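You operate a simulated robot arm through the tools that you are given. There is no shell and no other tool. Be economical: measure what you need, move in short steps, check, and stop when the job is done.

Carry out the task below with a simulated robot arm. There is one attempt and no reset: what you move stays moved.

## Task
Stir the glue, paint the test strip with it and wipe the smear off the tile.
Fine: use the wooden stick and the white pad, and put both back.
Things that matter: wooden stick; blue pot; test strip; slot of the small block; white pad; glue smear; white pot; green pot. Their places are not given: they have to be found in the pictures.

Only the result counts: the job must be done as asked and must still hold three seconds after the hand-in. Knocking over, shifting, dropping, spilling or breaking anything else fails it.

## Robot
A 7-joint arm with a two-finger parallel gripper, fixed in place. Base frame: the origin is at the foot of the arm, x ahead of it, y to its left, z up. Lengths are in m, angles in degrees, forces in N, time in s.
Its first joint turns from -66.0 to 66.0 degrees. Payload 2.6 kg.
Tool frame: the origin (TCP) lies between the finger pads and is the grasp point; the fingertips stand 0.03 m ahead of it; z points along the fingers, y is the line along which they close. Largest opening 0.094 m; finger width 0.028, thickness 0.01; the body of the gripper, 0.05 by 0.096 m, starts 0.055 m behind the TCP.
Orientation is that of the tool frame in the base frame, as [roll, pitch, yaw] about the fixed x, y, z axes, in that order (R = Rz(yaw) Ry(pitch) Rx(roll)). With the fingers straight down and closing along the base's y, the tool's x points along the base's -x, its y along +y and its z along -z.

## Interface
- The arm moves only by the tool arm_command. Its argument "series" is a list of rows, each an object of numbers (a shift or turn left out is 0, a gripper value left out holds the last): "x", "y", "z": the shift along the base's x, y, z in m; "ax", "ay", "az": the turn, a rotation vector about the base's x, y, z in degrees; "fingers": the gripper command, from -1 (shut) to 1 (fully open), values between in proportion. In form: [{"x": .., "y": .., "z": .., "ax": .., "ay": .., "az": .., "fingers": ..}, ...]. A call has 1 to 8 rows; each row is the pose to reach, as a shift and turn from the pose commanded when the call began. Each row takes 0.2 s and may step no farther than 0.05 m and 8.6 degrees from the row before; otherwise, or with a gripper value out of range, the whole call is refused. Where a pose cannot be reached the arm comes as near as it can. A force on the tool above 40 N (or 10 N above the force at the start of the call, whichever is more), or a blocked arm, ends the call early, and 0.2 s more pass. The fingers move at their own pace (about 0.072 m/s each) and stop on an object; they squeeze with about 34 N. The grip force told is the motor's: it shows also when the fingers shut on nothing. Time passes only in rows, and 0.2 s behind the last, so rows that repeat a pose let the fingers close. The reply holds the time, the measured pose of the TCP, the force on the tool along the base axes, the opening and the grip force, in the units named above and with some noise.
- Cameras (640 x 400 px; columns grow to the right, rows downward): "scene" is fixed at [0.0278, 0.4322, 0.5509]; the picture's right is [-0.82, -0.57, 0.00], its down [-0.39, 0.56, -0.73] and it looks along [0.42, -0.60, -0.69] (base axes); focal length 226 px, centre (320, 200). "wrist" rides on the gripper at [-0.037, 0, -0.058] in the tool frame; the picture's right is [0.00, -1.00, 0.00], its down [0.97, 0.00, -0.24] and it looks along [0.24, 0.00, 0.97] (tool axes); focal length 218 px, centre (320, 200).
- camera(camera): a new picture of that camera. No time passes.
- point_at(camera, pixels): there is no depth. For up to 12 entries [column, row, z] of the newest picture of that camera ("zoom" is the newest enlarged one), the place [x, y] in the base frame at which the ray of that pixel passes the height z, good to about 0.003 m. No time passes.
- close_up(camera, box): a new picture of the part [left, top, right, bottom] of that camera's present view, enlarged. No time passes.
- sign_off(): hands the job in; it is judged then, once.

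Work in short steps. Measure before you move; look again where a grasp or a placing could have gone wrong, and mend it. You have 80 turns and 34 pictures in all, those below and enlarged ones among them. Open the gripper and draw the arm clear of the work before you hand the job in, unless the task says otherwise; then end with one line.

The tools are called after "Request:" by a JSON object that holds its "method" and its "body". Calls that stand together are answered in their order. arm_command: Moves the arm, as the interface text tells. Its arguments: {"type":"object","properties":{"series":{"type":"array"}},"required":["series"]} The other tools are called the same way: camera (camera) takes a picture; point_at (camera, pixels) gives the place at which the rays of pixels pass given heights; close_up (camera, box) takes an enlarged picture of a part of a camera's view; sign_off () hands the job in.

At the start:

```text
time: 0.0
tcp_pos: [0.3488, -0.0192, 0.3557]
tcp_rot: [-179.9, 0.0, -180.0]
force: [-0.2, 0.1, 0.8]
width: 0.0943
finger_force: 0.1
```

scene: 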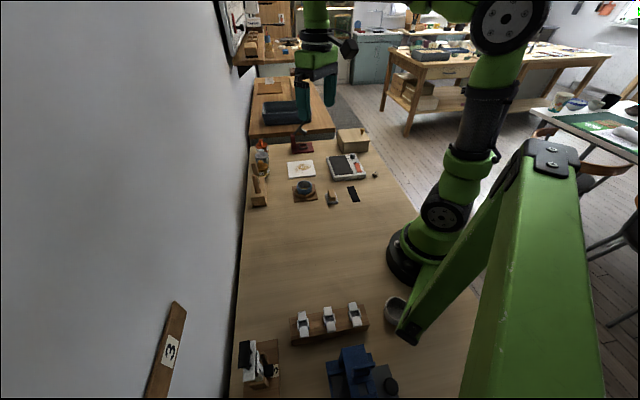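
wrist: 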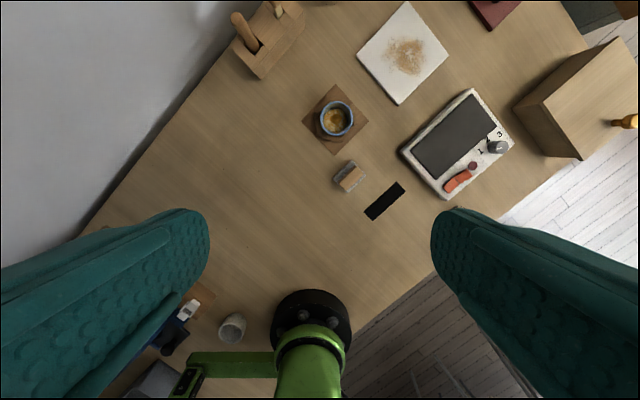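

The wrist view shows a pot with yellowish content at (336,118), a wooden stick in a block at (245,35), a tile with a smear at (405,55), a black strip at (384,200), and a small block at (349,176). I enlarge these to identify them.

Request:
{"method": "close_up", "body": {"camera": "wrist", "box": [210, 0, 370, 100]}}

Request:
{"method": "close_up", "body": {"camera": "wrist", "box": [290, 70, 450, 230]}}

Request:
{"method": "close_up", "body": {"camera": "scene", "box": [230, 120, 390, 220]}}

```text
4.00 times, centred on (290, 50) of wrist
```

zoom: 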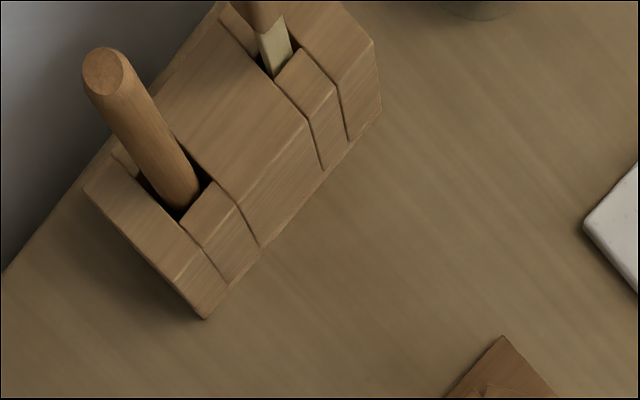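

```text
2.50 times, centred on (370, 150) of wrist
```

zoom: 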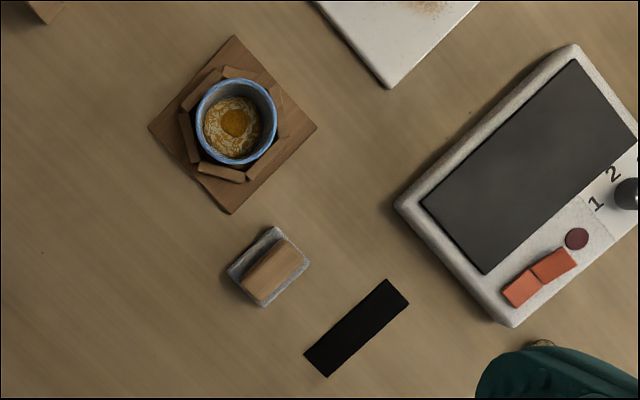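

```text
4.00 times, centred on (310, 170) of scene
```

zoom: 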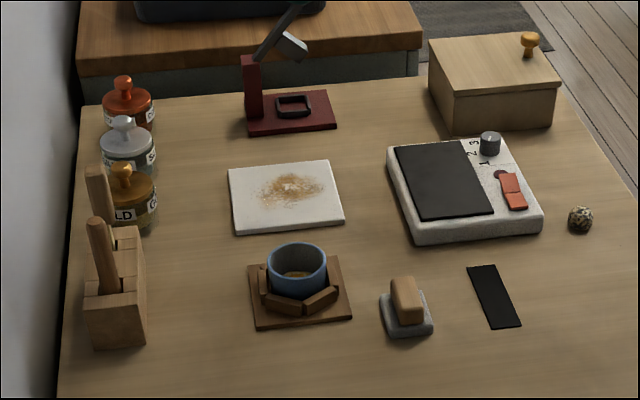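

The blue pot holds the amber glue, the block at upper left has two tools in slots, and a pad with a wooden handle sits near the black strip. I get rough places at table height from the wrist view.

Request:
{"method": "point_at", "body": {"camera": "wrist", "pixels": [[336, 118, -0.32], [262, 68, -0.3], [245, 35, -0.25], [285, 10, -0.28], [405, 55, -0.355], [349, 176, -0.34], [366, 212, -0.36], [402, 187, -0.36], [233, 327, -0.33], [358, 55, -0.355], [400, 104, -0.355], [448, 55, -0.355]]}}

Request:
{"method": "close_up", "body": {"camera": "scene", "box": [230, 290, 430, 400]}}

```text
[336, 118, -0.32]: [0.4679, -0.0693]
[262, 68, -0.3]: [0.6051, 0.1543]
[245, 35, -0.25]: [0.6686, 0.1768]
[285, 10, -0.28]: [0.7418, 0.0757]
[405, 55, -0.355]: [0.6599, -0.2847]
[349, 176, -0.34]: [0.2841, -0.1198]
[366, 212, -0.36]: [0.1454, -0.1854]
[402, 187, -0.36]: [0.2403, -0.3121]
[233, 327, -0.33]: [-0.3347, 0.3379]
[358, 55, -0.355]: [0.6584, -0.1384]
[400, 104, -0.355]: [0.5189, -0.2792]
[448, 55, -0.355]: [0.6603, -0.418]
```

```text
3.20 times, centred on (330, 345) of scene
```

zoom: 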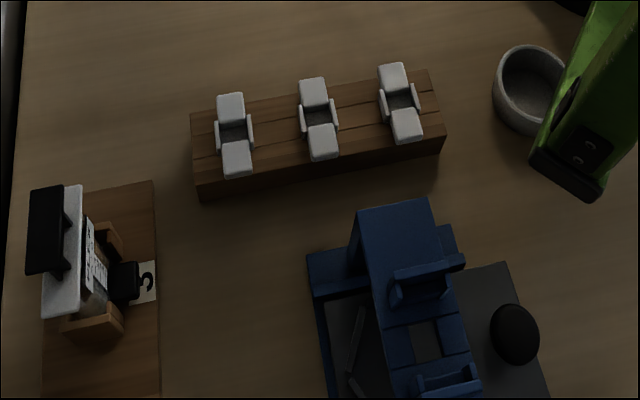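

Triangulating wrist and scene rays by hand, the tile and pot intersect near z≈0, not -0.36. The stated surface height conflicts with the pictures, so I check both cameras at several heights.

Request:
{"method": "point_at", "body": {"camera": "wrist", "pixels": [[358, 55, 0.0], [400, 104, 0.0], [448, 55, 0.0], [405, 3, 0.0], [366, 212, 0.0], [402, 187, 0.0], [375, 220, 0.0], [336, 118, 0.03], [349, 176, 0.02], [262, 68, 0.05], [404, 56, 0.0], [230, 335, 0.0]]}}

Request:
{"method": "point_at", "body": {"camera": "scene", "pixels": [[288.5, 178, 0.0], [316, 172.5, 0.0], [311.5, 160, 0.0], [287, 163, 0.0], [354, 202, 0.0], [346.5, 186.5, 0.0], [360, 201, 0.0], [304.5, 185, 0.03], [332, 198, 0.02], [288.5, 178, -0.362], [316, 172.5, -0.362], [354, 202, -0.362]]}}

```text
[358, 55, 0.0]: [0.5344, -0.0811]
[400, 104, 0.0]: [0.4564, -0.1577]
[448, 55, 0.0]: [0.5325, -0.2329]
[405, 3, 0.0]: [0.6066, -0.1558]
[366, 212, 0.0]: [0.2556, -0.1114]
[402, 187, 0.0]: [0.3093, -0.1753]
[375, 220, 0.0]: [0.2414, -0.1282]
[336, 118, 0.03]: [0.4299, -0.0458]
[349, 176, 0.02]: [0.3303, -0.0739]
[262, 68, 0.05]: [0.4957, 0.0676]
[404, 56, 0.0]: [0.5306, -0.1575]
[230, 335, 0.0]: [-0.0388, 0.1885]
```

```text
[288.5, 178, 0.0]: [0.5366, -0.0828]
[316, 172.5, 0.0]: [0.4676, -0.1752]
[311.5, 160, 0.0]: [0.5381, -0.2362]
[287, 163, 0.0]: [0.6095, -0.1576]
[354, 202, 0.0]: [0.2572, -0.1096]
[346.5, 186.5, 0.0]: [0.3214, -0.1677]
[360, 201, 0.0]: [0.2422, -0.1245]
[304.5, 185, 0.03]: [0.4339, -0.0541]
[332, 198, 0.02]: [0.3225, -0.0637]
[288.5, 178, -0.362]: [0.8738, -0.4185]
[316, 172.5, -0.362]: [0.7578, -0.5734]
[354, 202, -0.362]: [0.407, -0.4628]
```

Both cameras agree at z=0, so the table is really at about z=0; I disregard the -0.362 figure. I move down and to the left to see the stick block (~(0.50,0.07)) and the pot closely.

Request:
{"method": "arm_command", "body": {"series": [{"x": 0.03, "y": 0.02, "z": -0.03}, {"x": 0.06, "y": 0.04, "z": -0.06}, {"x": 0.09, "y": 0.05, "z": -0.08}, {"x": 0.11, "y": 0.05, "z": -0.1}]}}

Request:
{"method": "camera", "body": {"camera": "wrist"}}

```text
time: 1.0
tcp_pos: [0.4574, 0.0302, 0.2555]
tcp_rot: [180.0, -0.1, -180.0]
force: [0.6, -1.5, -0.2]
width: 0.0942
finger_force: 0.0
```

```text
27 pictures are left
```

wrist: 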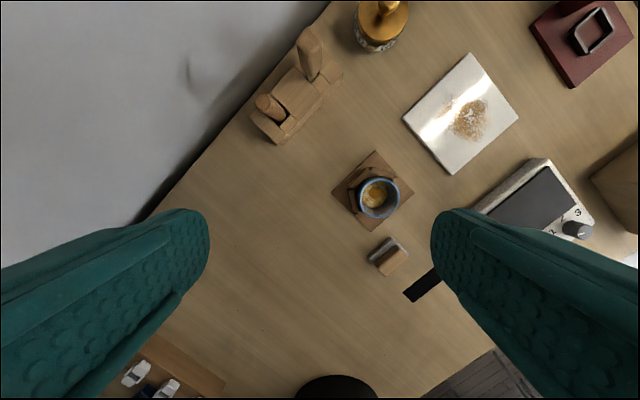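

Request:
{"method": "close_up", "body": {"camera": "wrist", "box": [230, 10, 390, 160]}}

Request:
{"method": "close_up", "body": {"camera": "wrist", "box": [320, 140, 460, 310]}}

Request:
{"method": "close_up", "body": {"camera": "scene", "box": [235, 130, 315, 210]}}

```text
2.67 times, centred on (310, 85) of wrist
```

zoom: 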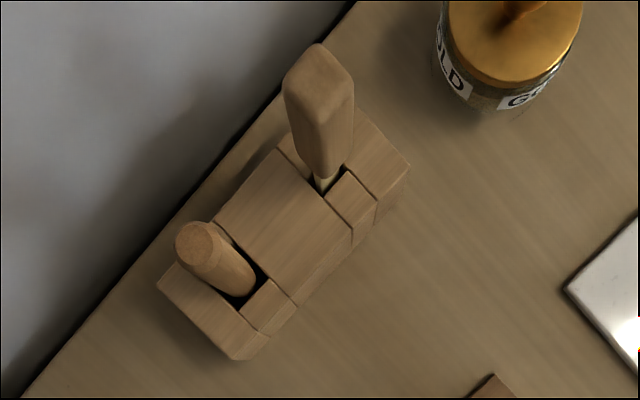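

```text
2.35 times, centred on (390, 225) of wrist
```

zoom: 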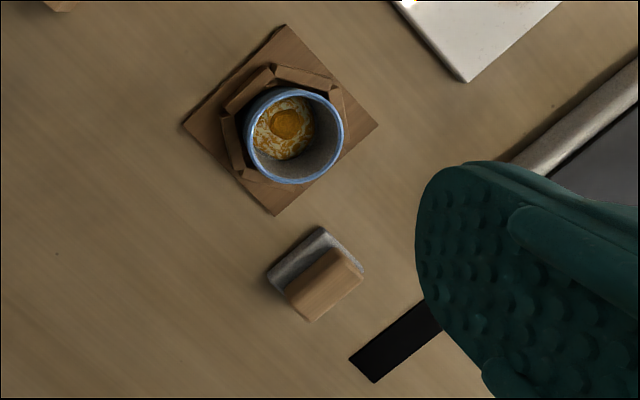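

```text
5.00 times, centred on (275, 170) of scene
```

zoom: 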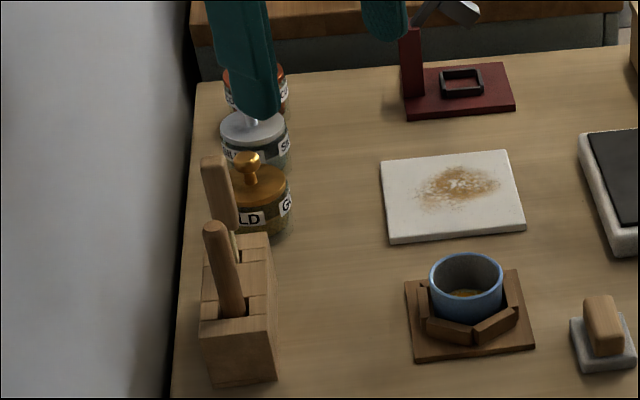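

The round all-wood dowel in the front slot, leaning, is the wooden stick; the other tool has a flat handle and white blade. I triangulate the stick's top, its slot entry and block corners from both views at several heights.

Request:
{"method": "point_at", "body": {"camera": "wrist", "pixels": [[263, 101, 0.08], [263, 101, 0.1], [263, 101, 0.12], [278, 118.7, 0.03], [278, 118.7, 0.05], [278, 118.7, 0.07], [278, 144, 0.0], [278, 144, 0.05], [402.5, 256, 0.04], [379, 253, 0.0], [380, 197, 0.04], [340, 74, 0.05]]}}

Request:
{"method": "point_at", "body": {"camera": "scene", "pixels": [[253.6, 175.4, 0.08], [253.6, 175.4, 0.1], [253.6, 175.4, 0.12], [258, 193, 0.03], [258, 193, 0.05], [258, 193, 0.07], [252.6, 207, 0.0], [251.4, 195, 0.05], [266.4, 205.6, 0.0], [265.4, 193.6, 0.05], [331, 192, 0.04], [304.5, 183, 0.04]]}}

```text
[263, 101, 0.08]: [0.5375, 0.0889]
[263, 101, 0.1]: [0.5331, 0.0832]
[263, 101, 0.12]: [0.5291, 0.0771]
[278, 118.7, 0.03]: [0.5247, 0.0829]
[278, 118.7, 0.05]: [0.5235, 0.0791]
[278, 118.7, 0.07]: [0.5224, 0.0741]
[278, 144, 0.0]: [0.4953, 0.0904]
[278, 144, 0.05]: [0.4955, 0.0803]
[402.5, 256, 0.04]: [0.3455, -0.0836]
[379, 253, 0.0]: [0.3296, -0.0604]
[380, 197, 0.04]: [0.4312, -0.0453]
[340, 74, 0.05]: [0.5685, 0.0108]
```

```text
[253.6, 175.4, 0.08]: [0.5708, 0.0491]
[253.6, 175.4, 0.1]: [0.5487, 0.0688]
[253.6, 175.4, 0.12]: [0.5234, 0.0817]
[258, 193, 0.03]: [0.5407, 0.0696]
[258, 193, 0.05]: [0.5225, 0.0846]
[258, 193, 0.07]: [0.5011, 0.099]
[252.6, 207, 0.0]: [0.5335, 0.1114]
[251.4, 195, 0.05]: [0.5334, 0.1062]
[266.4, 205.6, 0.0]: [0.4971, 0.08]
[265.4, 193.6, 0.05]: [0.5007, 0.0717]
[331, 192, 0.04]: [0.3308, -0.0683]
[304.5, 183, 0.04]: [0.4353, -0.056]
```

The stick is nearly vertical: top ≈(0.526,0.080,0.115), block top ≈0.05. I check the neighbour tool's top and the wall line at the table edge to choose a finger direction.

Request:
{"method": "point_at", "body": {"camera": "wrist", "pixels": [[310, 34, 0.1], [310, 34, 0.12], [310, 34, 0.14], [312, 80, 0.05], [150, 205, 0.0], [240, 105, 0.0], [320, 12, 0.0], [249, 117, 0.05], [286, 145, 0.05], [343, 72, 0.05]]}}

Request:
{"method": "point_at", "body": {"camera": "scene", "pixels": [[254, 162, 0.1], [254, 162, 0.12], [254, 162, 0.14], [246, 205, 0.0], [248, 160, 0.0], [243, 230, 0.0]]}}

```text
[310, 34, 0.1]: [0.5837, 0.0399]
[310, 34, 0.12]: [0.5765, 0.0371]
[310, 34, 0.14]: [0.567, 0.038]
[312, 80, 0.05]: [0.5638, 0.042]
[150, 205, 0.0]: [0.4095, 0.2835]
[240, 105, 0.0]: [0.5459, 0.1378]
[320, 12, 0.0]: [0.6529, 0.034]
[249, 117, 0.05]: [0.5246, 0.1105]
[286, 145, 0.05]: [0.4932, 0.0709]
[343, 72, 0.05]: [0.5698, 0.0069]
```

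```text
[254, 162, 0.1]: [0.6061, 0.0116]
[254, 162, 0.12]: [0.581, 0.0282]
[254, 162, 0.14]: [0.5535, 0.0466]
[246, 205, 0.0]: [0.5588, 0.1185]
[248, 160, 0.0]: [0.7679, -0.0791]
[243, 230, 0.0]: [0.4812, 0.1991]
```

The neighbour tool's top is about 0.063 m from the stick along the block axis and the wall about 0.056 m away. I turn 43° so the fingers close along the block axis, part-close to ~0.045 m, and move above the stick at z≈0.2.

Request:
{"method": "arm_command", "body": {"series": [{"az": 8, "fingers": -0.04}, {"az": 16, "x": 0.01, "y": 0.01}, {"az": 24, "x": 0.03, "y": 0.02}, {"az": 32, "x": 0.05, "y": 0.035, "z": -0.01}, {"az": 40, "x": 0.065, "y": 0.045, "z": -0.03}, {"az": 43, "x": 0.0685, "y": 0.0505, "z": -0.05}, {"az": 43, "x": 0.0685, "y": 0.0505, "z": -0.055}]}}

Request:
{"method": "camera", "body": {"camera": "wrist"}}

```text
time: 2.6
tcp_pos: [0.527, 0.0805, 0.1992]
tcp_rot: [180.0, 0.0, -136.9]
force: [0.0, 0.3, -0.6]
width: 0.045
finger_force: 0.1
```

```text
23 pictures are left
```

wrist: 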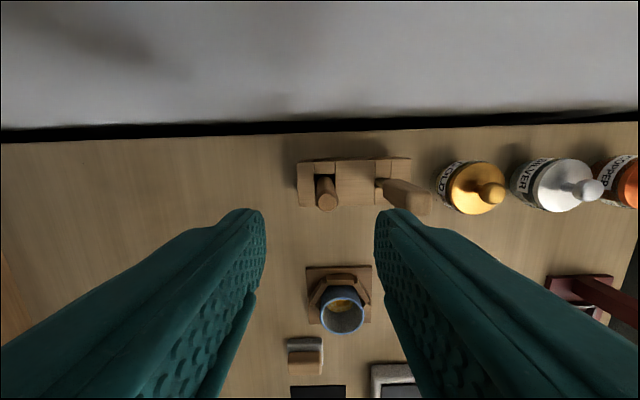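

The stick top is at (327,202), about 5 mm to the right of the tool axis and aligned fore–aft. I shift by (0.003,-0.0033) and descend to z≈0.10 with the fingers part-open.

Request:
{"method": "arm_command", "body": {"series": [{"x": 0.003, "y": -0.0033, "z": -0.02}, {"x": 0.003, "y": -0.0033, "z": -0.05}, {"x": 0.003, "y": -0.0033, "z": -0.08}, {"x": 0.003, "y": -0.0033, "z": -0.1}]}}

Request:
{"method": "camera", "body": {"camera": "wrist"}}

```text
time: 3.6
tcp_pos: [0.5292, 0.0785, 0.1008]
tcp_rot: [-180.0, 0.0, -137.0]
force: [0.5, 0.2, 0.7]
width: 0.0453
finger_force: 0.1
```

```text
22 pictures are left
```

wrist: 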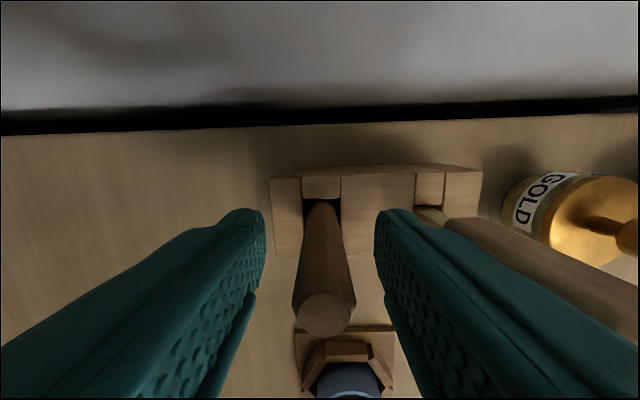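

The stick's top (325,315) is centred between the fingers and the neighbour is clear. I close the gripper on it.

Request:
{"method": "arm_command", "body": {"series": [{"fingers": -1}, {"fingers": -1}, {"fingers": -1}]}}

```text
time: 4.4
tcp_pos: [0.5291, 0.0782, 0.1002]
tcp_rot: [179.9, 0.0, -137.0]
force: [2.0, 0.3, 1.9]
width: 0.0136
finger_force: 34.1
```

The stick is held (width 0.0136). I raise it straight out, by 0.12 m, and look.

Request:
{"method": "arm_command", "body": {"series": [{"z": 0.02}, {"z": 0.05}, {"z": 0.09}, {"z": 0.12}]}}

Request:
{"method": "close_up", "body": {"camera": "scene", "box": [235, 100, 345, 210]}}

Request:
{"method": "camera", "body": {"camera": "wrist"}}

```text
time: 5.4
tcp_pos: [0.5308, 0.0775, 0.2214]
tcp_rot: [180.0, 0.1, -137.0]
force: [0.2, -0.6, -0.3]
width: 0.0137
finger_force: 34.1
```

```text
3.64 times, centred on (290, 155) of scene
```

zoom: 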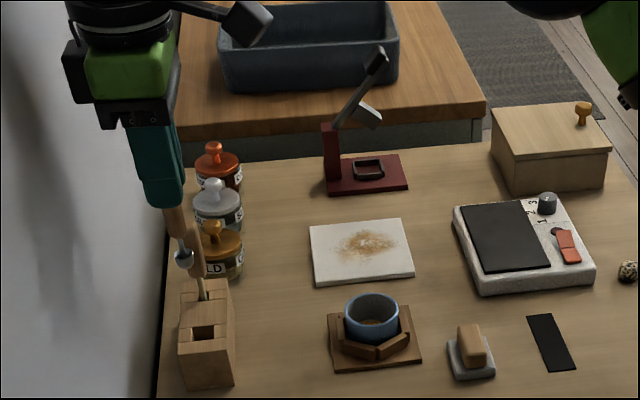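

```text
20 pictures are left
```

wrist: 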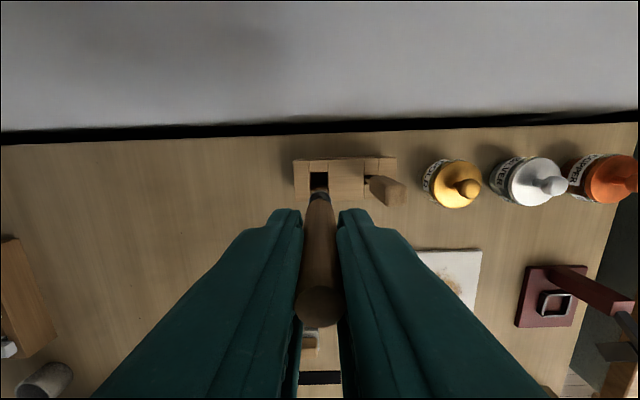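

The tool I hold appears to have a metallic tip, so it may not be the plain wooden stick. I enlarge its tip and the other tool.

Request:
{"method": "close_up", "body": {"camera": "scene", "box": [270, 150, 302, 190]}}

Request:
{"method": "close_up", "body": {"camera": "wrist", "box": [280, 150, 410, 230]}}

```text
10.00 times, centred on (286, 170) of scene
```

zoom: 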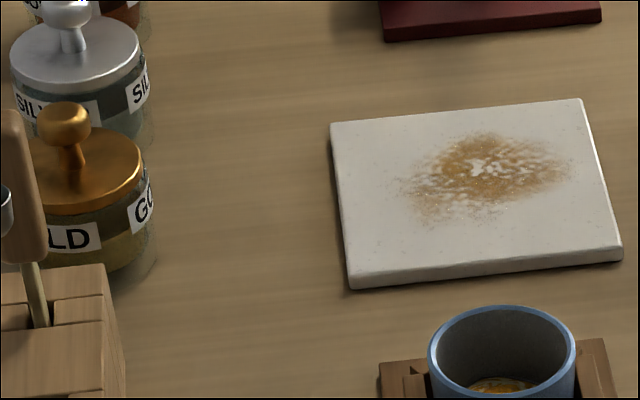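

```text
4.92 times, centred on (345, 190) of wrist
```

zoom: 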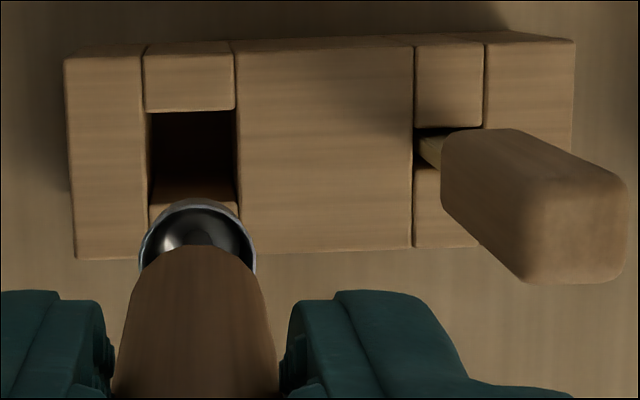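

The held tool is a small metal scoop, so the wooden stick must be the other tool (flat handle, pale blade). I lower the scoop straight back into its slot along the same path.

Request:
{"method": "arm_command", "body": {"series": [{"z": -0.03}, {"z": -0.06}, {"z": -0.08}, {"z": -0.095}, {"z": -0.105}, {"z": -0.113}, {"z": -0.118}, {"z": -0.119}]}}

```text
time: 7.2
tcp_pos: [0.5313, 0.0783, 0.1038]
tcp_rot: [-179.7, 0.1, -137.1]
force: [-4.0, -1.1, 20.0]
width: 0.0137
finger_force: 33.4
```

There is a 20 N push at z=0.104, about 3 mm above the pick height. I look before letting go.

Request:
{"method": "close_up", "body": {"camera": "scene", "box": [235, 140, 305, 215]}}

Request:
{"method": "close_up", "body": {"camera": "wrist", "box": [240, 150, 400, 350]}}

```text
5.33 times, centred on (270, 178) of scene
```

zoom: 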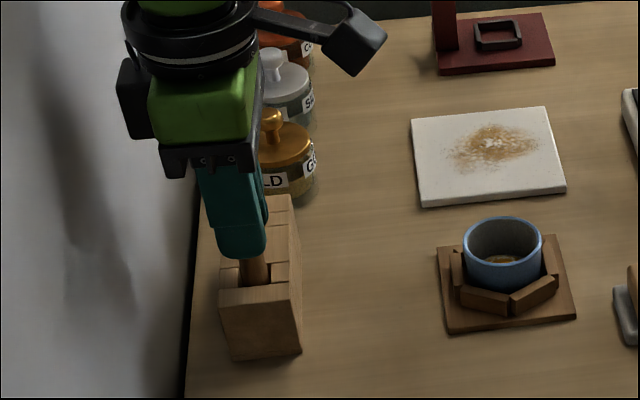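

```text
2.00 times, centred on (320, 250) of wrist
```

zoom: 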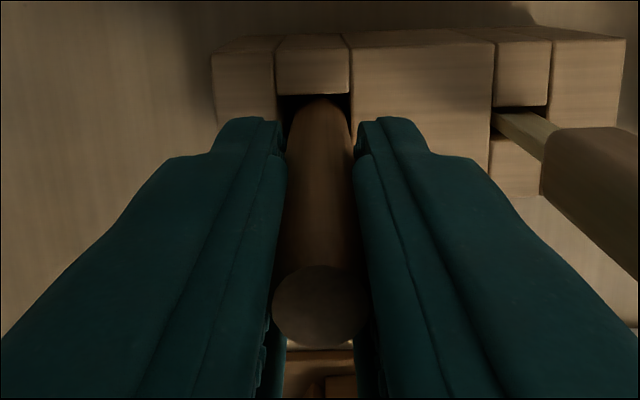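

The scoop is well inside its slot and resting on the bottom. I open the fingers part-way and rise clear.

Request:
{"method": "arm_command", "body": {"series": [{"z": 0.002, "fingers": -0.6}, {"z": 0.002, "fingers": -0.1}, {"z": 0.002, "fingers": -0.1}]}}

Request:
{"method": "arm_command", "body": {"series": [{"z": 0.03}, {"z": 0.07}, {"z": 0.1}]}}

Request:
{"method": "camera", "body": {"camera": "wrist"}}

```text
time: 8.0
tcp_pos: [0.528, 0.0769, 0.1028]
tcp_rot: [-180.0, 0.0, -137.0]
force: [0.8, 0.5, 0.2]
width: 0.0425
finger_force: 0.1
```

```text
time: 8.8
tcp_pos: [0.5305, 0.0761, 0.2059]
tcp_rot: [180.0, 0.0, -137.0]
force: [-0.4, 0.2, 0.8]
width: 0.0425
finger_force: 0.0
```

```text
15 pictures are left
```

wrist: 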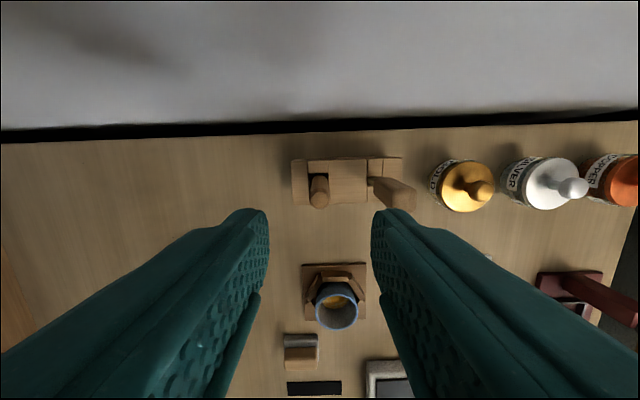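

The scoop is back upright as before. The other tool's top is at (403,198), about (0.570,0.040); I move over it at the same height and look.

Request:
{"method": "arm_command", "body": {"series": [{"x": 0.02, "y": -0.018}, {"x": 0.04, "y": -0.037, "z": -0.005}, {"x": 0.04, "y": -0.037, "z": -0.03}]}}

Request:
{"method": "camera", "body": {"camera": "wrist"}}

```text
time: 9.6
tcp_pos: [0.5699, 0.0404, 0.1755]
tcp_rot: [180.0, 0.0, -137.1]
force: [-0.2, 0.6, -0.8]
width: 0.0423
finger_force: 0.1
```

```text
14 pictures are left
```

wrist: 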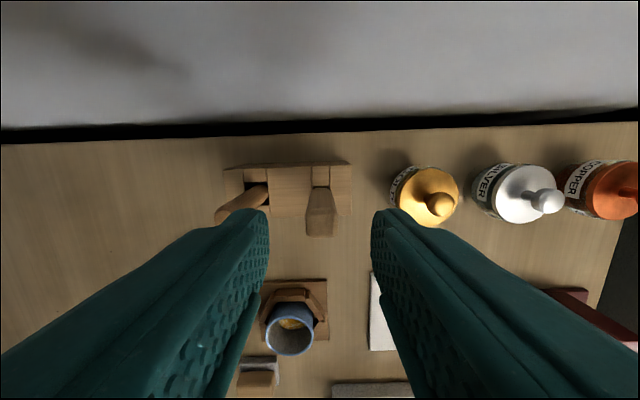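

The handle top is centred at (320,227) and the neighbours are clear. I descend to z≈0.105 and close.

Request:
{"method": "arm_command", "body": {"series": [{"z": -0.02}, {"z": -0.045}, {"z": -0.065}, {"x": -0.001, "y": -0.001, "z": -0.07}, {"x": -0.001, "y": -0.001, "z": -0.07}]}}

Request:
{"method": "arm_command", "body": {"series": [{"fingers": -1}, {"fingers": -1}, {"fingers": -1}]}}

Request:
{"method": "arm_command", "body": {"series": [{"z": 0.02}, {"z": 0.05}, {"z": 0.09}, {"z": 0.12}]}}

Request:
{"method": "close_up", "body": {"camera": "scene", "box": [235, 100, 345, 210]}}

Request:
{"method": "camera", "body": {"camera": "wrist"}}

```text
time: 10.8
tcp_pos: [0.5671, 0.0392, 0.1037]
tcp_rot: [180.0, 0.1, -137.0]
force: [-0.2, 0.6, 0.2]
width: 0.0423
finger_force: 0.0
```

```text
time: 11.6
tcp_pos: [0.5676, 0.0385, 0.1027]
tcp_rot: [179.9, -0.1, -137.0]
force: [0.6, 0.1, -0.1]
width: 0.0158
finger_force: 34.7
```

```text
time: 12.6
tcp_pos: [0.569, 0.041, 0.2235]
tcp_rot: [-179.9, -0.1, -137.0]
force: [0.5, 0.2, -0.1]
width: 0.016
finger_force: 33.9
```

```text
3.64 times, centred on (290, 155) of scene
```

zoom: 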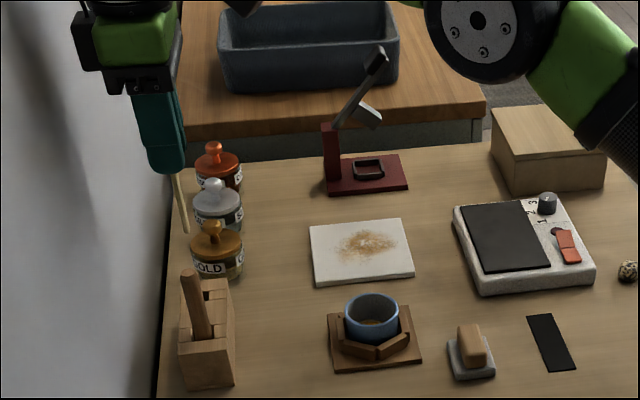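

```text
12 pictures are left
```

wrist: 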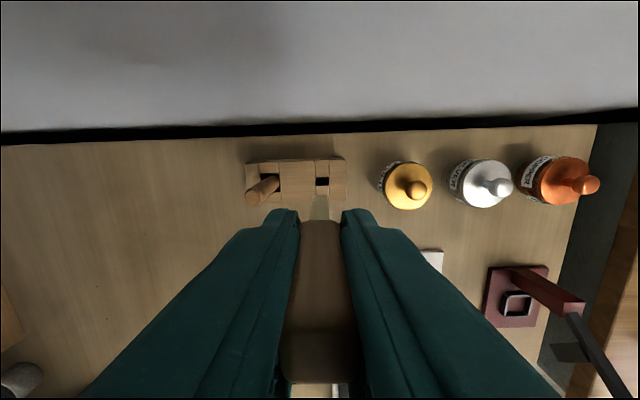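

This is the wooden stick: flat handle with a pale paddle, its tip about 0.093 m below the TCP; pick pose commanded was (0.5693,0.0400,0.1037). I carry it over the blue pot centre (0.430,-0.0455).

Request:
{"method": "arm_command", "body": {"series": [{"x": -0.035, "y": -0.0214}, {"x": -0.07, "y": -0.0428}, {"x": -0.105, "y": -0.064}, {"x": -0.139, "y": -0.0855}, {"x": -0.139, "y": -0.0855, "z": -0.03}, {"x": -0.139, "y": -0.0855, "z": -0.05}]}}

Request:
{"method": "close_up", "body": {"camera": "scene", "box": [270, 130, 340, 210]}}

```text
time: 14.0
tcp_pos: [0.43, -0.0466, 0.174]
tcp_rot: [180.0, 0.1, -137.0]
force: [0.0, 0.1, 0.4]
width: 0.0158
finger_force: 34.4
```

```text
5.00 times, centred on (305, 170) of scene
```

zoom: 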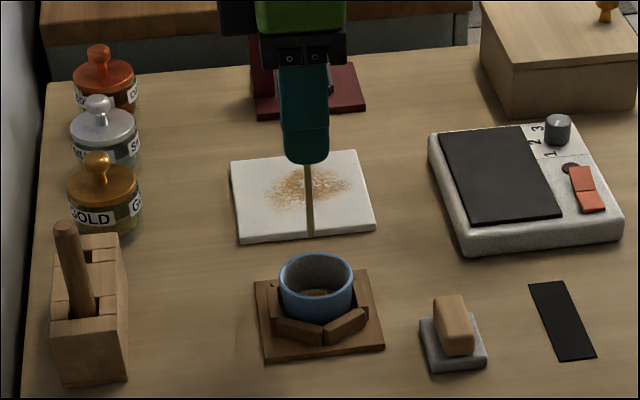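

The tip at (303,177) projects as expected and lines up above the rim centre (304,186). I lower the tip into the pot gently to z≈0.018, watching force.

Request:
{"method": "arm_command", "body": {"series": [{"z": -0.025}, {"z": -0.045}, {"z": -0.055}, {"z": -0.06}, {"z": -0.063}, {"z": -0.063}]}}

```text
time: 15.4
tcp_pos: [0.4289, -0.0448, 0.1112]
tcp_rot: [-179.9, 0.0, -137.0]
force: [-0.4, -0.8, 0.6]
width: 0.016
finger_force: 34.2
```

No contact yet (tip ≈0.018). I go 3 mm deeper and begin stirring in a circle of 9 mm radius.

Request:
{"method": "arm_command", "body": {"series": [{"z": -0.003}, {"z": -0.003, "x": 0.009}, {"z": -0.003, "x": 0.0064, "y": 0.0064}, {"z": -0.003, "y": 0.009}, {"z": -0.003, "x": -0.0064, "y": 0.0064}, {"z": -0.003, "x": -0.009}, {"z": -0.003, "x": -0.0064, "y": -0.0064}, {"z": -0.003, "y": -0.009}]}}

Request:
{"method": "arm_command", "body": {"series": [{"x": 0.0064, "y": 0.0026}, {"x": 0.009, "y": 0.009}, {"x": 0.0064, "y": 0.0154}, {"y": 0.018}, {"x": -0.0064, "y": 0.0154}, {"x": -0.009, "y": 0.009}, {"x": -0.0064, "y": 0.0026}, {"x": 0, "y": 0}]}}

Request:
{"method": "arm_command", "body": {"series": [{"x": 0.0064, "y": 0.0026}, {"x": 0.009, "y": 0.009}, {"x": 0.0064, "y": 0.0154}, {"y": 0.018}, {"x": -0.0064, "y": 0.0154}, {"x": -0.009, "y": 0.009}, {"x": -0.0064, "y": 0.0026}, {"x": 0, "y": 0}]}}

Request:
{"method": "close_up", "body": {"camera": "scene", "box": [284, 160, 324, 210]}}

```text
time: 17.2
tcp_pos: [0.4298, -0.0544, 0.1072]
tcp_rot: [-179.9, -0.1, -137.1]
force: [-5.1, 2.2, 11.0]
width: 0.0162
finger_force: 34.3
```

```text
time: 19.0
tcp_pos: [0.4292, -0.0554, 0.1074]
tcp_rot: [-180.0, -0.2, -137.1]
force: [-1.6, 2.2, 5.5]
width: 0.0157
finger_force: 34.0
```

```text
time: 20.8
tcp_pos: [0.4308, -0.0556, 0.1091]
tcp_rot: [179.9, -0.1, -136.9]
force: [-0.4, 0.3, -0.2]
width: 0.0157
finger_force: 34.0
```

```text
8.00 times, centred on (304, 185) of scene
```

zoom: 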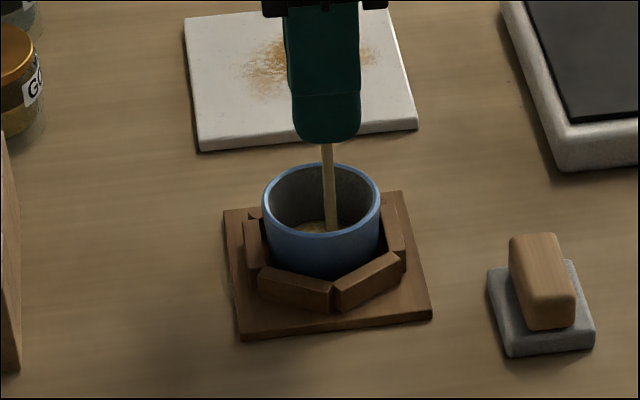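

The stick is in the glue near the pot bottom and the pot hasn't shifted. I add two more circles, 1 mm higher, so it is properly stirred.

Request:
{"method": "arm_command", "body": {"series": [{"x": 0.0064, "y": 0.0026, "z": 0.001}, {"x": 0.009, "y": 0.009, "z": 0.001}, {"x": 0.0064, "y": 0.0154, "z": 0.001}, {"y": 0.018, "z": 0.001}, {"x": -0.0064, "y": 0.0154, "z": 0.001}, {"x": -0.009, "y": 0.009, "z": 0.001}, {"x": -0.0064, "y": 0.0026, "z": 0.001}, {"x": 0, "y": 0, "z": 0.001}]}}

Request:
{"method": "arm_command", "body": {"series": [{"x": 0.0064, "y": 0.0026}, {"x": 0.009, "y": 0.009}, {"x": 0.0064, "y": 0.0154}, {"y": 0.018}, {"x": -0.0064, "y": 0.0154}, {"x": -0.009, "y": 0.009}, {"x": -0.0064, "y": 0.0026}, {"x": 0, "y": 0.007}]}}

Request:
{"method": "arm_command", "body": {"series": [{"y": 0.002}, {"y": 0.002, "z": 0.03}, {"y": 0.002, "z": 0.06}, {"y": 0.002, "z": 0.08}]}}

Request:
{"method": "close_up", "body": {"camera": "scene", "box": [274, 145, 374, 215]}}

```text
time: 22.6
tcp_pos: [0.4309, -0.0549, 0.1093]
tcp_rot: [180.0, 0.0, -136.9]
force: [-0.3, -0.4, -0.6]
width: 0.0158
finger_force: 34.0
```

```text
time: 24.4
tcp_pos: [0.4289, -0.048, 0.1105]
tcp_rot: [179.9, 0.0, -137.2]
force: [-0.2, -0.3, -0.4]
width: 0.0159
finger_force: 33.8
```

```text
time: 25.4
tcp_pos: [0.4306, -0.0458, 0.1896]
tcp_rot: [179.9, 0.0, -137.0]
force: [-0.7, -0.1, -0.3]
width: 0.0158
finger_force: 33.9
```

```text
5.71 times, centred on (324, 180) of scene
```

zoom: 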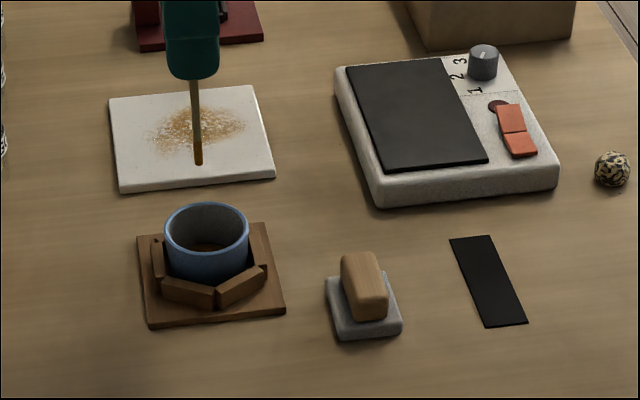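

The tip is now brown with glue and the pot is steady. I measure the strip corners in this enlarged view: (450,239),(489,235),(527,322),(487,327), plus the pad and the smear.

Request:
{"method": "point_at", "body": {"camera": "zoom", "pixels": [[450, 239, 0.001], [489, 235, 0.001], [527, 322, 0.001], [487, 327, 0.001], [199, 164, 0.095], [326, 282, 0.01], [386, 273, 0.01], [402, 328, 0.01], [341, 339, 0.0], [364, 262, 0.05], [205, 130, 0.006], [207, 230, 0.036]]}}

```text
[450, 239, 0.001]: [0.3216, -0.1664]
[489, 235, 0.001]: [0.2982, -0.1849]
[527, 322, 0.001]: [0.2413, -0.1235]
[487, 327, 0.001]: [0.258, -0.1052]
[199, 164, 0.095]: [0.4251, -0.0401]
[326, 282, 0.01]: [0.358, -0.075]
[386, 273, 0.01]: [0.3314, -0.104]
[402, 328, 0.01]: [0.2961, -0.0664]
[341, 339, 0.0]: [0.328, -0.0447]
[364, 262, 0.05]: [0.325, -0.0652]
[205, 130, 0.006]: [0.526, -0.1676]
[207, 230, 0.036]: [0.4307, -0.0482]
```

The strip is centred at (0.280,-0.145), ~86 × 26 mm, its long axis along (0.70,-0.71), consistent with the wrist measurement. I carry the stick to the first lane's start (0.299,-0.177) and lower to just above it.

Request:
{"method": "arm_command", "body": {"series": [{"x": -0.033, "y": -0.033}, {"x": -0.066, "y": -0.066}, {"x": -0.099, "y": -0.099}, {"x": -0.1317, "y": -0.1315}, {"x": -0.1317, "y": -0.1315, "z": -0.04}, {"x": -0.1317, "y": -0.1315, "z": -0.08}, {"x": -0.1317, "y": -0.1315, "z": -0.089}, {"x": -0.1317, "y": -0.1315, "z": -0.0905}]}}

Request:
{"method": "close_up", "body": {"camera": "scene", "box": [324, 170, 374, 210]}}

```text
time: 27.2
tcp_pos: [0.2978, -0.177, 0.0995]
tcp_rot: [180.0, 0.0, -137.0]
force: [-3.1, 0.9, 11.5]
width: 0.0162
finger_force: 34.4
```

```text
10.00 times, centred on (349, 190) of scene
```

zoom: 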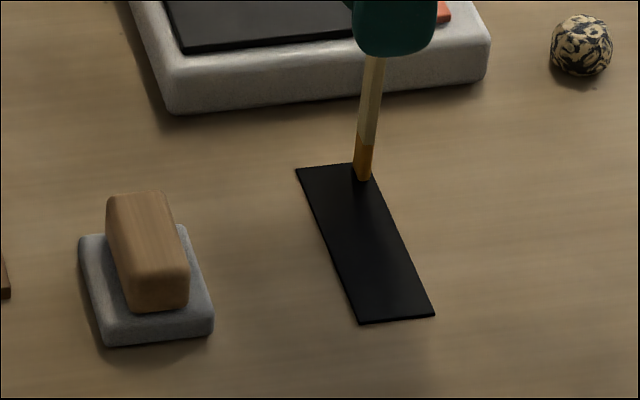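

The tip touches the strip near its far right corner (362,178) with 11.5 N. I ease up by 1 mm and draw the first lane toward the near end.

Request:
{"method": "arm_command", "body": {"series": [{"z": 0.001}, {"z": 0.001, "x": -0.0084, "y": 0.0086}, {"z": 0.001, "x": -0.0168, "y": 0.0171}, {"z": 0.001, "x": -0.0252, "y": 0.0257}, {"z": 0.001, "x": -0.0336, "y": 0.0342}, {"z": 0.001, "x": -0.042, "y": 0.0428}, {"z": 0.001, "x": -0.0504, "y": 0.0513}]}}

Request:
{"method": "close_up", "body": {"camera": "scene", "box": [324, 170, 374, 210]}}

```text
time: 28.8
tcp_pos: [0.2476, -0.1271, 0.0983]
tcp_rot: [180.0, 0.0, -137.1]
force: [-0.5, 0.5, 0.0]
width: 0.0159
finger_force: 33.7
```

```text
10.00 times, centred on (349, 190) of scene
```

zoom: 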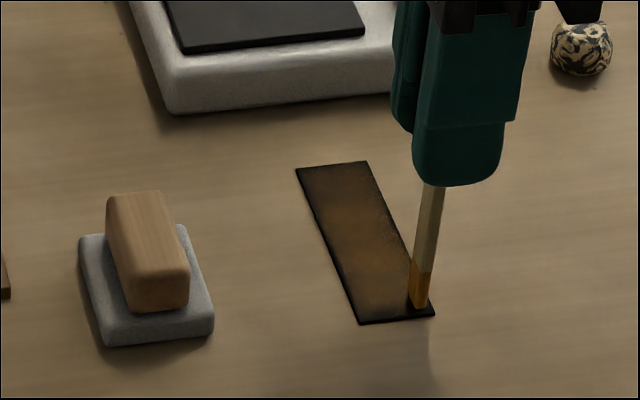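

The strip is turning brown with glue and has not moved. I paint further lanes back and forth across its width with light contact.

Request:
{"method": "arm_command", "body": {"series": [{"z": -0.0005, "x": 0.0043, "y": 0.0042}, {"z": -0.0005, "x": 0.0127, "y": -0.0044}, {"z": -0.0005, "x": 0.0211, "y": -0.0129}, {"z": -0.0005, "x": 0.0295, "y": -0.0215}, {"z": -0.0005, "x": 0.0379, "y": -0.03}, {"z": -0.0005, "x": 0.0463, "y": -0.0386}, {"z": -0.0005, "x": 0.0547, "y": -0.0471}, {"z": -0.0005, "x": 0.059, "y": -0.0429}]}}

Request:
{"method": "arm_command", "body": {"series": [{"x": -0.0084, "y": 0.0086}, {"x": -0.0168, "y": 0.0171}, {"x": -0.0252, "y": 0.0257}, {"x": -0.0336, "y": 0.0342}, {"x": -0.042, "y": 0.0428}, {"x": -0.0504, "y": 0.0513}, {"x": -0.0461, "y": 0.0555}]}}

Request:
{"method": "arm_command", "body": {"series": [{"x": 0.0084, "y": -0.0086}, {"x": 0.0168, "y": -0.0171}, {"x": 0.0252, "y": -0.0257}, {"x": 0.0336, "y": -0.0342}, {"x": 0.042, "y": -0.0428}, {"x": 0.0504, "y": -0.0513}]}}

Request:
{"method": "arm_command", "body": {"series": [{"z": 0.04}, {"z": 0.08}, {"z": 0.0905}]}}

Request:
{"method": "close_up", "body": {"camera": "scene", "box": [284, 150, 374, 210]}}

```text
time: 30.6
tcp_pos: [0.3071, -0.1693, 0.0984]
tcp_rot: [-179.7, -0.1, -137.0]
force: [-3.4, -3.7, 9.1]
width: 0.0157
finger_force: 34.1
```

```text
time: 32.2
tcp_pos: [0.2604, -0.1145, 0.0989]
tcp_rot: [179.8, -0.2, -137.1]
force: [-7.6, -6.7, 17.6]
width: 0.0159
finger_force: 33.8
```

```text
time: 33.6
tcp_pos: [0.3114, -0.164, 0.0989]
tcp_rot: [180.0, 0.0, -137.1]
force: [-0.5, 0.0, -0.7]
width: 0.0158
finger_force: 34.2
```

```text
time: 34.4
tcp_pos: [0.3129, -0.1646, 0.1911]
tcp_rot: [180.0, 0.1, -137.0]
force: [0.0, 0.2, -1.2]
width: 0.0159
finger_force: 34.0
```

```text
6.67 times, centred on (329, 180) of scene
```

zoom: 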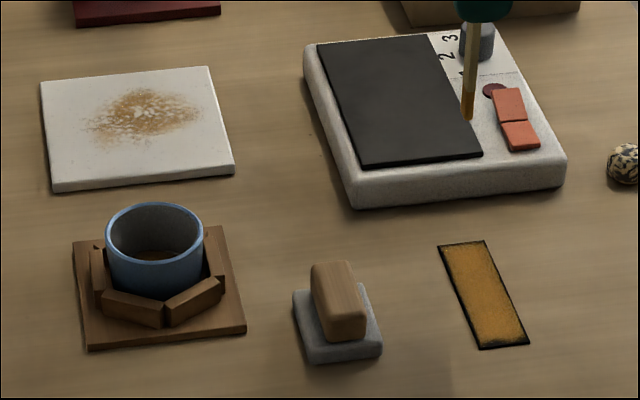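

The strip is evenly covered in glue and in place; the tip is straight under the gripper. I carry the stick back above its slot (0.5693,0.0400) at z≈0.224.

Request:
{"method": "arm_command", "body": {"series": [{"z": 0.0345}, {"x": 0.0368, "y": 0.0292, "z": 0.0345}, {"x": 0.0737, "y": 0.0584, "z": 0.0345}, {"x": 0.1105, "y": 0.0876, "z": 0.0345}, {"x": 0.1473, "y": 0.1168, "z": 0.0345}, {"x": 0.1841, "y": 0.146, "z": 0.0345}, {"x": 0.221, "y": 0.1752, "z": 0.0345}, {"x": 0.2578, "y": 0.2044, "z": 0.0345}]}}

Request:
{"method": "arm_command", "body": {"series": [{"z": -0.03}, {"z": -0.045}, {"z": -0.055}, {"z": -0.055}]}}

Request:
{"method": "close_up", "body": {"camera": "wrist", "box": [230, 130, 390, 230]}}

```text
time: 36.2
tcp_pos: [0.5659, 0.0374, 0.2245]
tcp_rot: [179.9, 0.0, -137.0]
force: [0.0, 0.1, -0.8]
width: 0.0159
finger_force: 34.3
```

```text
time: 37.2
tcp_pos: [0.5682, 0.0401, 0.1694]
tcp_rot: [-180.0, -0.1, -137.1]
force: [0.8, 0.6, 0.1]
width: 0.016
finger_force: 33.8
```

```text
4.00 times, centred on (310, 180) of wrist
```

zoom: 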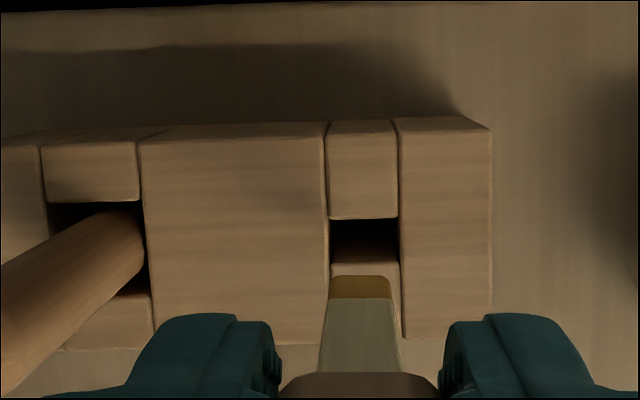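

The tip hangs ~2 cm above the block; its wall-side edge is about 4 mm nearer the front than the slot centre (zoom (360,277) versus (364,240) corrected for depth). I shift (0.0034,0.0021) and lower gently.

Request:
{"method": "arm_command", "body": {"series": [{"x": 0.0034, "y": 0.0021}, {"x": 0.0034, "y": 0.0021, "z": -0.015}, {"x": 0.0034, "y": 0.0021, "z": -0.023}, {"x": 0.0034, "y": 0.0021, "z": -0.031}, {"x": 0.0034, "y": 0.0021, "z": -0.037}]}}

```text
time: 38.4
tcp_pos: [0.5732, 0.0421, 0.1308]
tcp_rot: [179.9, -0.1, -137.1]
force: [-0.9, -1.0, 0.2]
width: 0.0159
finger_force: 33.9
```

No resistance with the tip about 15 mm below the block top, so it is in the slot. I lower the rest of the way.

Request:
{"method": "arm_command", "body": {"series": [{"z": -0.01}, {"z": -0.017}, {"z": -0.022}, {"z": -0.025}, {"z": -0.0265}]}}

Request:
{"method": "close_up", "body": {"camera": "scene", "box": [235, 140, 305, 215]}}

```text
time: 39.6
tcp_pos: [0.5713, 0.0428, 0.1057]
tcp_rot: [179.8, 0.0, -137.0]
force: [-0.5, 0.7, -0.2]
width: 0.0159
finger_force: 34.4
```

```text
5.33 times, centred on (270, 178) of scene
```

zoom: 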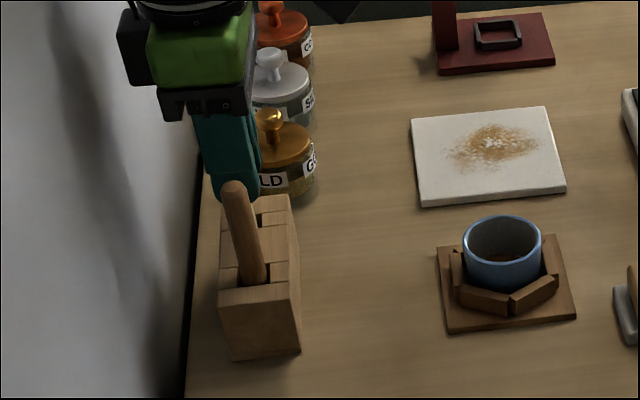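

The stick is in its slot. I lower 1.5 mm more, release part-way, and rise.

Request:
{"method": "arm_command", "body": {"series": [{"z": -0.0015}, {"z": -0.0015, "fingers": -0.6}, {"z": -0.0015, "fingers": -0.1}, {"z": -0.0015, "fingers": -0.1}]}}

Request:
{"method": "arm_command", "body": {"series": [{"z": 0.03}, {"z": 0.07}, {"z": 0.11}, {"z": 0.15}]}}

Request:
{"method": "camera", "body": {"camera": "wrist"}}

```text
time: 40.6
tcp_pos: [0.5717, 0.0425, 0.1044]
tcp_rot: [-179.9, 0.0, -137.0]
force: [0.5, -0.9, 1.3]
width: 0.0422
finger_force: 0.0
```

```text
time: 41.6
tcp_pos: [0.5698, 0.0403, 0.2542]
tcp_rot: [-179.9, 0.1, -136.9]
force: [-0.9, -0.3, 0.4]
width: 0.0425
finger_force: 0.1
```

```text
3 pictures are left
```

wrist: 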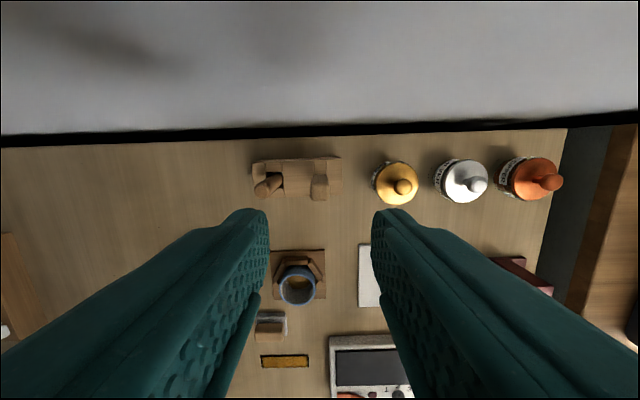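

Both tools stand in their slots. Next the pad: its wooden handle top is at (270,330) here and (331,190.5) in the scene view; I triangulate the handle top and recheck the tile in both views.

Request:
{"method": "point_at", "body": {"camera": "wrist", "pixels": [[270, 330, 0.02], [270, 330, 0.035], [270, 330, 0.05], [257, 316, 0.015], [287, 312, 0.015], [284, 337, 0.04], [256, 338, 0.04], [359, 245, 0.005], [362, 306, 0.005]]}}

Request:
{"method": "point_at", "body": {"camera": "scene", "pixels": [[331.2, 190.5, 0.02], [331.2, 190.5, 0.035], [331.2, 190.5, 0.05], [325, 194, 0.012], [338.4, 203, 0.012], [328, 203, 0.012], [335.7, 192.6, 0.012], [302.5, 168, 0.006], [302, 167, 0.03], [294, 169, 0.006], [311.5, 166.7, 0.006]]}}

```text
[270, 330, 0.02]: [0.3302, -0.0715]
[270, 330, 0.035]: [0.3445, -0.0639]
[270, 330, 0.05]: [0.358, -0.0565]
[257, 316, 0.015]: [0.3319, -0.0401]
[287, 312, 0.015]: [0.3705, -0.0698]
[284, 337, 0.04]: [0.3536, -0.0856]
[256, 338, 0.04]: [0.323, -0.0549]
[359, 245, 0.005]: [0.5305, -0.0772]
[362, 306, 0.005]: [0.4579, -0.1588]
```

```text
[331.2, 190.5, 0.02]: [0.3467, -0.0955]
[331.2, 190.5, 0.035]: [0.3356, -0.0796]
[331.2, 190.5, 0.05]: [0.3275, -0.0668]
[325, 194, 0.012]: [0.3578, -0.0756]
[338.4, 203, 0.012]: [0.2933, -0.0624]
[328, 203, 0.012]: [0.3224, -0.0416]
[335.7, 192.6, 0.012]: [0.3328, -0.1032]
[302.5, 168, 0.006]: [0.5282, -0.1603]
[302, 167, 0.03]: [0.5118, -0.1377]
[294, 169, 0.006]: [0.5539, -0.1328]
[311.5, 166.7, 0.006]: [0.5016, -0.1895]
```

Combining views, the handle is centred at about (0.331,-0.073), top z≈0.04, its long side along (0.7,-0.7). I turn -90° so the fingers close across the short side and move above it.

Request:
{"method": "arm_command", "body": {"series": [{"az": -8.5, "x": -0.02, "y": -0.01}, {"az": -17, "x": -0.05, "y": -0.024}, {"az": -25.5, "x": -0.08, "y": -0.038}, {"az": -34, "x": -0.11, "y": -0.052}, {"az": -42.5, "x": -0.14, "y": -0.067}, {"az": -51, "x": -0.17, "y": -0.081}, {"az": -59.5, "x": -0.2, "y": -0.095}, {"az": -68, "x": -0.23, "y": -0.11}]}}

Request:
{"method": "arm_command", "body": {"series": [{"az": -8, "x": -0.006, "y": -0.003, "z": -0.03, "fingers": 0.1}, {"az": -16, "x": -0.0117, "y": -0.0051, "z": -0.06}, {"az": -22, "x": -0.0117, "y": -0.0051, "z": -0.1}, {"az": -22, "x": -0.0117, "y": -0.0051, "z": -0.12}]}}

Request:
{"method": "camera", "body": {"camera": "wrist"}}

```text
time: 43.4
tcp_pos: [0.3443, -0.0693, 0.253]
tcp_rot: [-179.9, 0.0, 154.8]
force: [0.0, -0.3, -0.4]
width: 0.0425
finger_force: 0.0
```

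```text
time: 44.4
tcp_pos: [0.3303, -0.0744, 0.1328]
tcp_rot: [-180.0, 0.0, 132.9]
force: [0.0, 0.3, 0.5]
width: 0.0517
finger_force: 0.1
```

```text
2 pictures are left
```

wrist: 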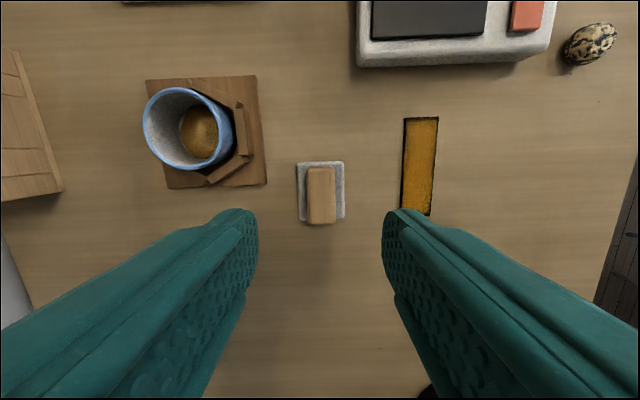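

The handle centre (321,198) lies right under the tool axis and is square to the fingers. I descend so the fingertips reach z≈0.02 and close.

Request:
{"method": "arm_command", "body": {"series": [{"z": -0.03}, {"z": -0.06}, {"z": -0.075}, {"z": -0.08}, {"z": -0.084}]}}

Request:
{"method": "arm_command", "body": {"series": [{"fingers": -1}, {"fingers": -1}, {"fingers": -1}]}}

```text
time: 45.6
tcp_pos: [0.3304, -0.0729, 0.0488]
tcp_rot: [180.0, 0.0, 133.0]
force: [-0.3, -0.2, -0.5]
width: 0.0518
finger_force: 0.0
```

```text
time: 46.4
tcp_pos: [0.3304, -0.0736, 0.049]
tcp_rot: [179.9, 0.0, 133.0]
force: [0.4, -0.5, 0.4]
width: 0.0207
finger_force: 34.1
```

The handle is gripped (0.0207 m). I lift the pad and carry it over the smear centre (0.531,-0.158).

Request:
{"method": "arm_command", "body": {"series": [{"z": 0.04}, {"z": 0.07}, {"z": 0.07, "x": 0.04, "y": -0.017}, {"z": 0.07, "x": 0.08, "y": -0.034}, {"z": 0.07, "x": 0.12, "y": -0.051}, {"z": 0.07, "x": 0.16, "y": -0.068}, {"z": 0.07, "x": 0.2, "y": -0.085}, {"z": 0.05, "x": 0.2, "y": -0.085}]}}

Request:
{"method": "arm_command", "body": {"series": [{"z": -0.02}, {"z": -0.03}, {"z": -0.036}, {"z": -0.039}]}}

```text
time: 48.2
tcp_pos: [0.5297, -0.158, 0.0982]
tcp_rot: [-180.0, -0.1, 133.0]
force: [-0.7, -0.4, -0.5]
width: 0.0207
finger_force: 34.2
```

```text
time: 49.2
tcp_pos: [0.5315, -0.1582, 0.0606]
tcp_rot: [-180.0, -0.1, 133.0]
force: [-0.2, -0.2, -0.9]
width: 0.0205
finger_force: 33.4
```

No contact yet at z=0.0606 and the reach is fine. I feel downward in small steps.

Request:
{"method": "arm_command", "body": {"series": [{"z": -0.001}, {"z": -0.002}, {"z": -0.003}]}}

Request:
{"method": "arm_command", "body": {"series": [{"z": -0.001}, {"z": -0.0015}]}}

```text
time: 50.0
tcp_pos: [0.5296, -0.1586, 0.0569]
tcp_rot: [-180.0, 0.0, 132.9]
force: [-0.8, 0.1, -0.1]
width: 0.0205
finger_force: 34.0
```

```text
time: 50.6
tcp_pos: [0.5303, -0.1575, 0.056]
tcp_rot: [180.0, 0.0, 132.9]
force: [-3.0, 0.5, 4.3]
width: 0.0205
finger_force: 34.2
```

Contact with 4 N on the tile. I wipe along the tile's axis through the centre with light pressure.

Request:
{"method": "arm_command", "body": {"series": [{"x": 0.0077, "y": -0.0078}, {"x": 0.0154, "y": -0.0156}, {"x": 0.0077, "y": -0.0078}, {"x": 0, "y": 0}, {"x": -0.0077, "y": 0.0078}, {"x": -0.0154, "y": 0.0156}, {"x": -0.0077, "y": 0.0078}, {"x": 0, "y": 0}]}}

Request:
{"method": "arm_command", "body": {"series": [{"x": 0.0114, "y": 0.0112}, {"x": 0.0191, "y": 0.0034}, {"x": 0.0268, "y": -0.0044}, {"x": 0.0191, "y": 0.0034}, {"x": 0.0114, "y": 0.0112}, {"x": 0.0037, "y": 0.019}, {"x": -0.004, "y": 0.0268}, {"x": 0.0037, "y": 0.019}]}}

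```text
time: 52.4
tcp_pos: [0.5297, -0.1581, 0.0573]
tcp_rot: [-179.9, -0.1, 133.0]
force: [-0.4, 0.7, -1.0]
width: 0.0207
finger_force: 33.7
```

```text
time: 54.2
tcp_pos: [0.5349, -0.1379, 0.0566]
tcp_rot: [179.8, -0.1, 133.0]
force: [-1.2, 3.5, 7.3]
width: 0.0209
finger_force: 33.9
```

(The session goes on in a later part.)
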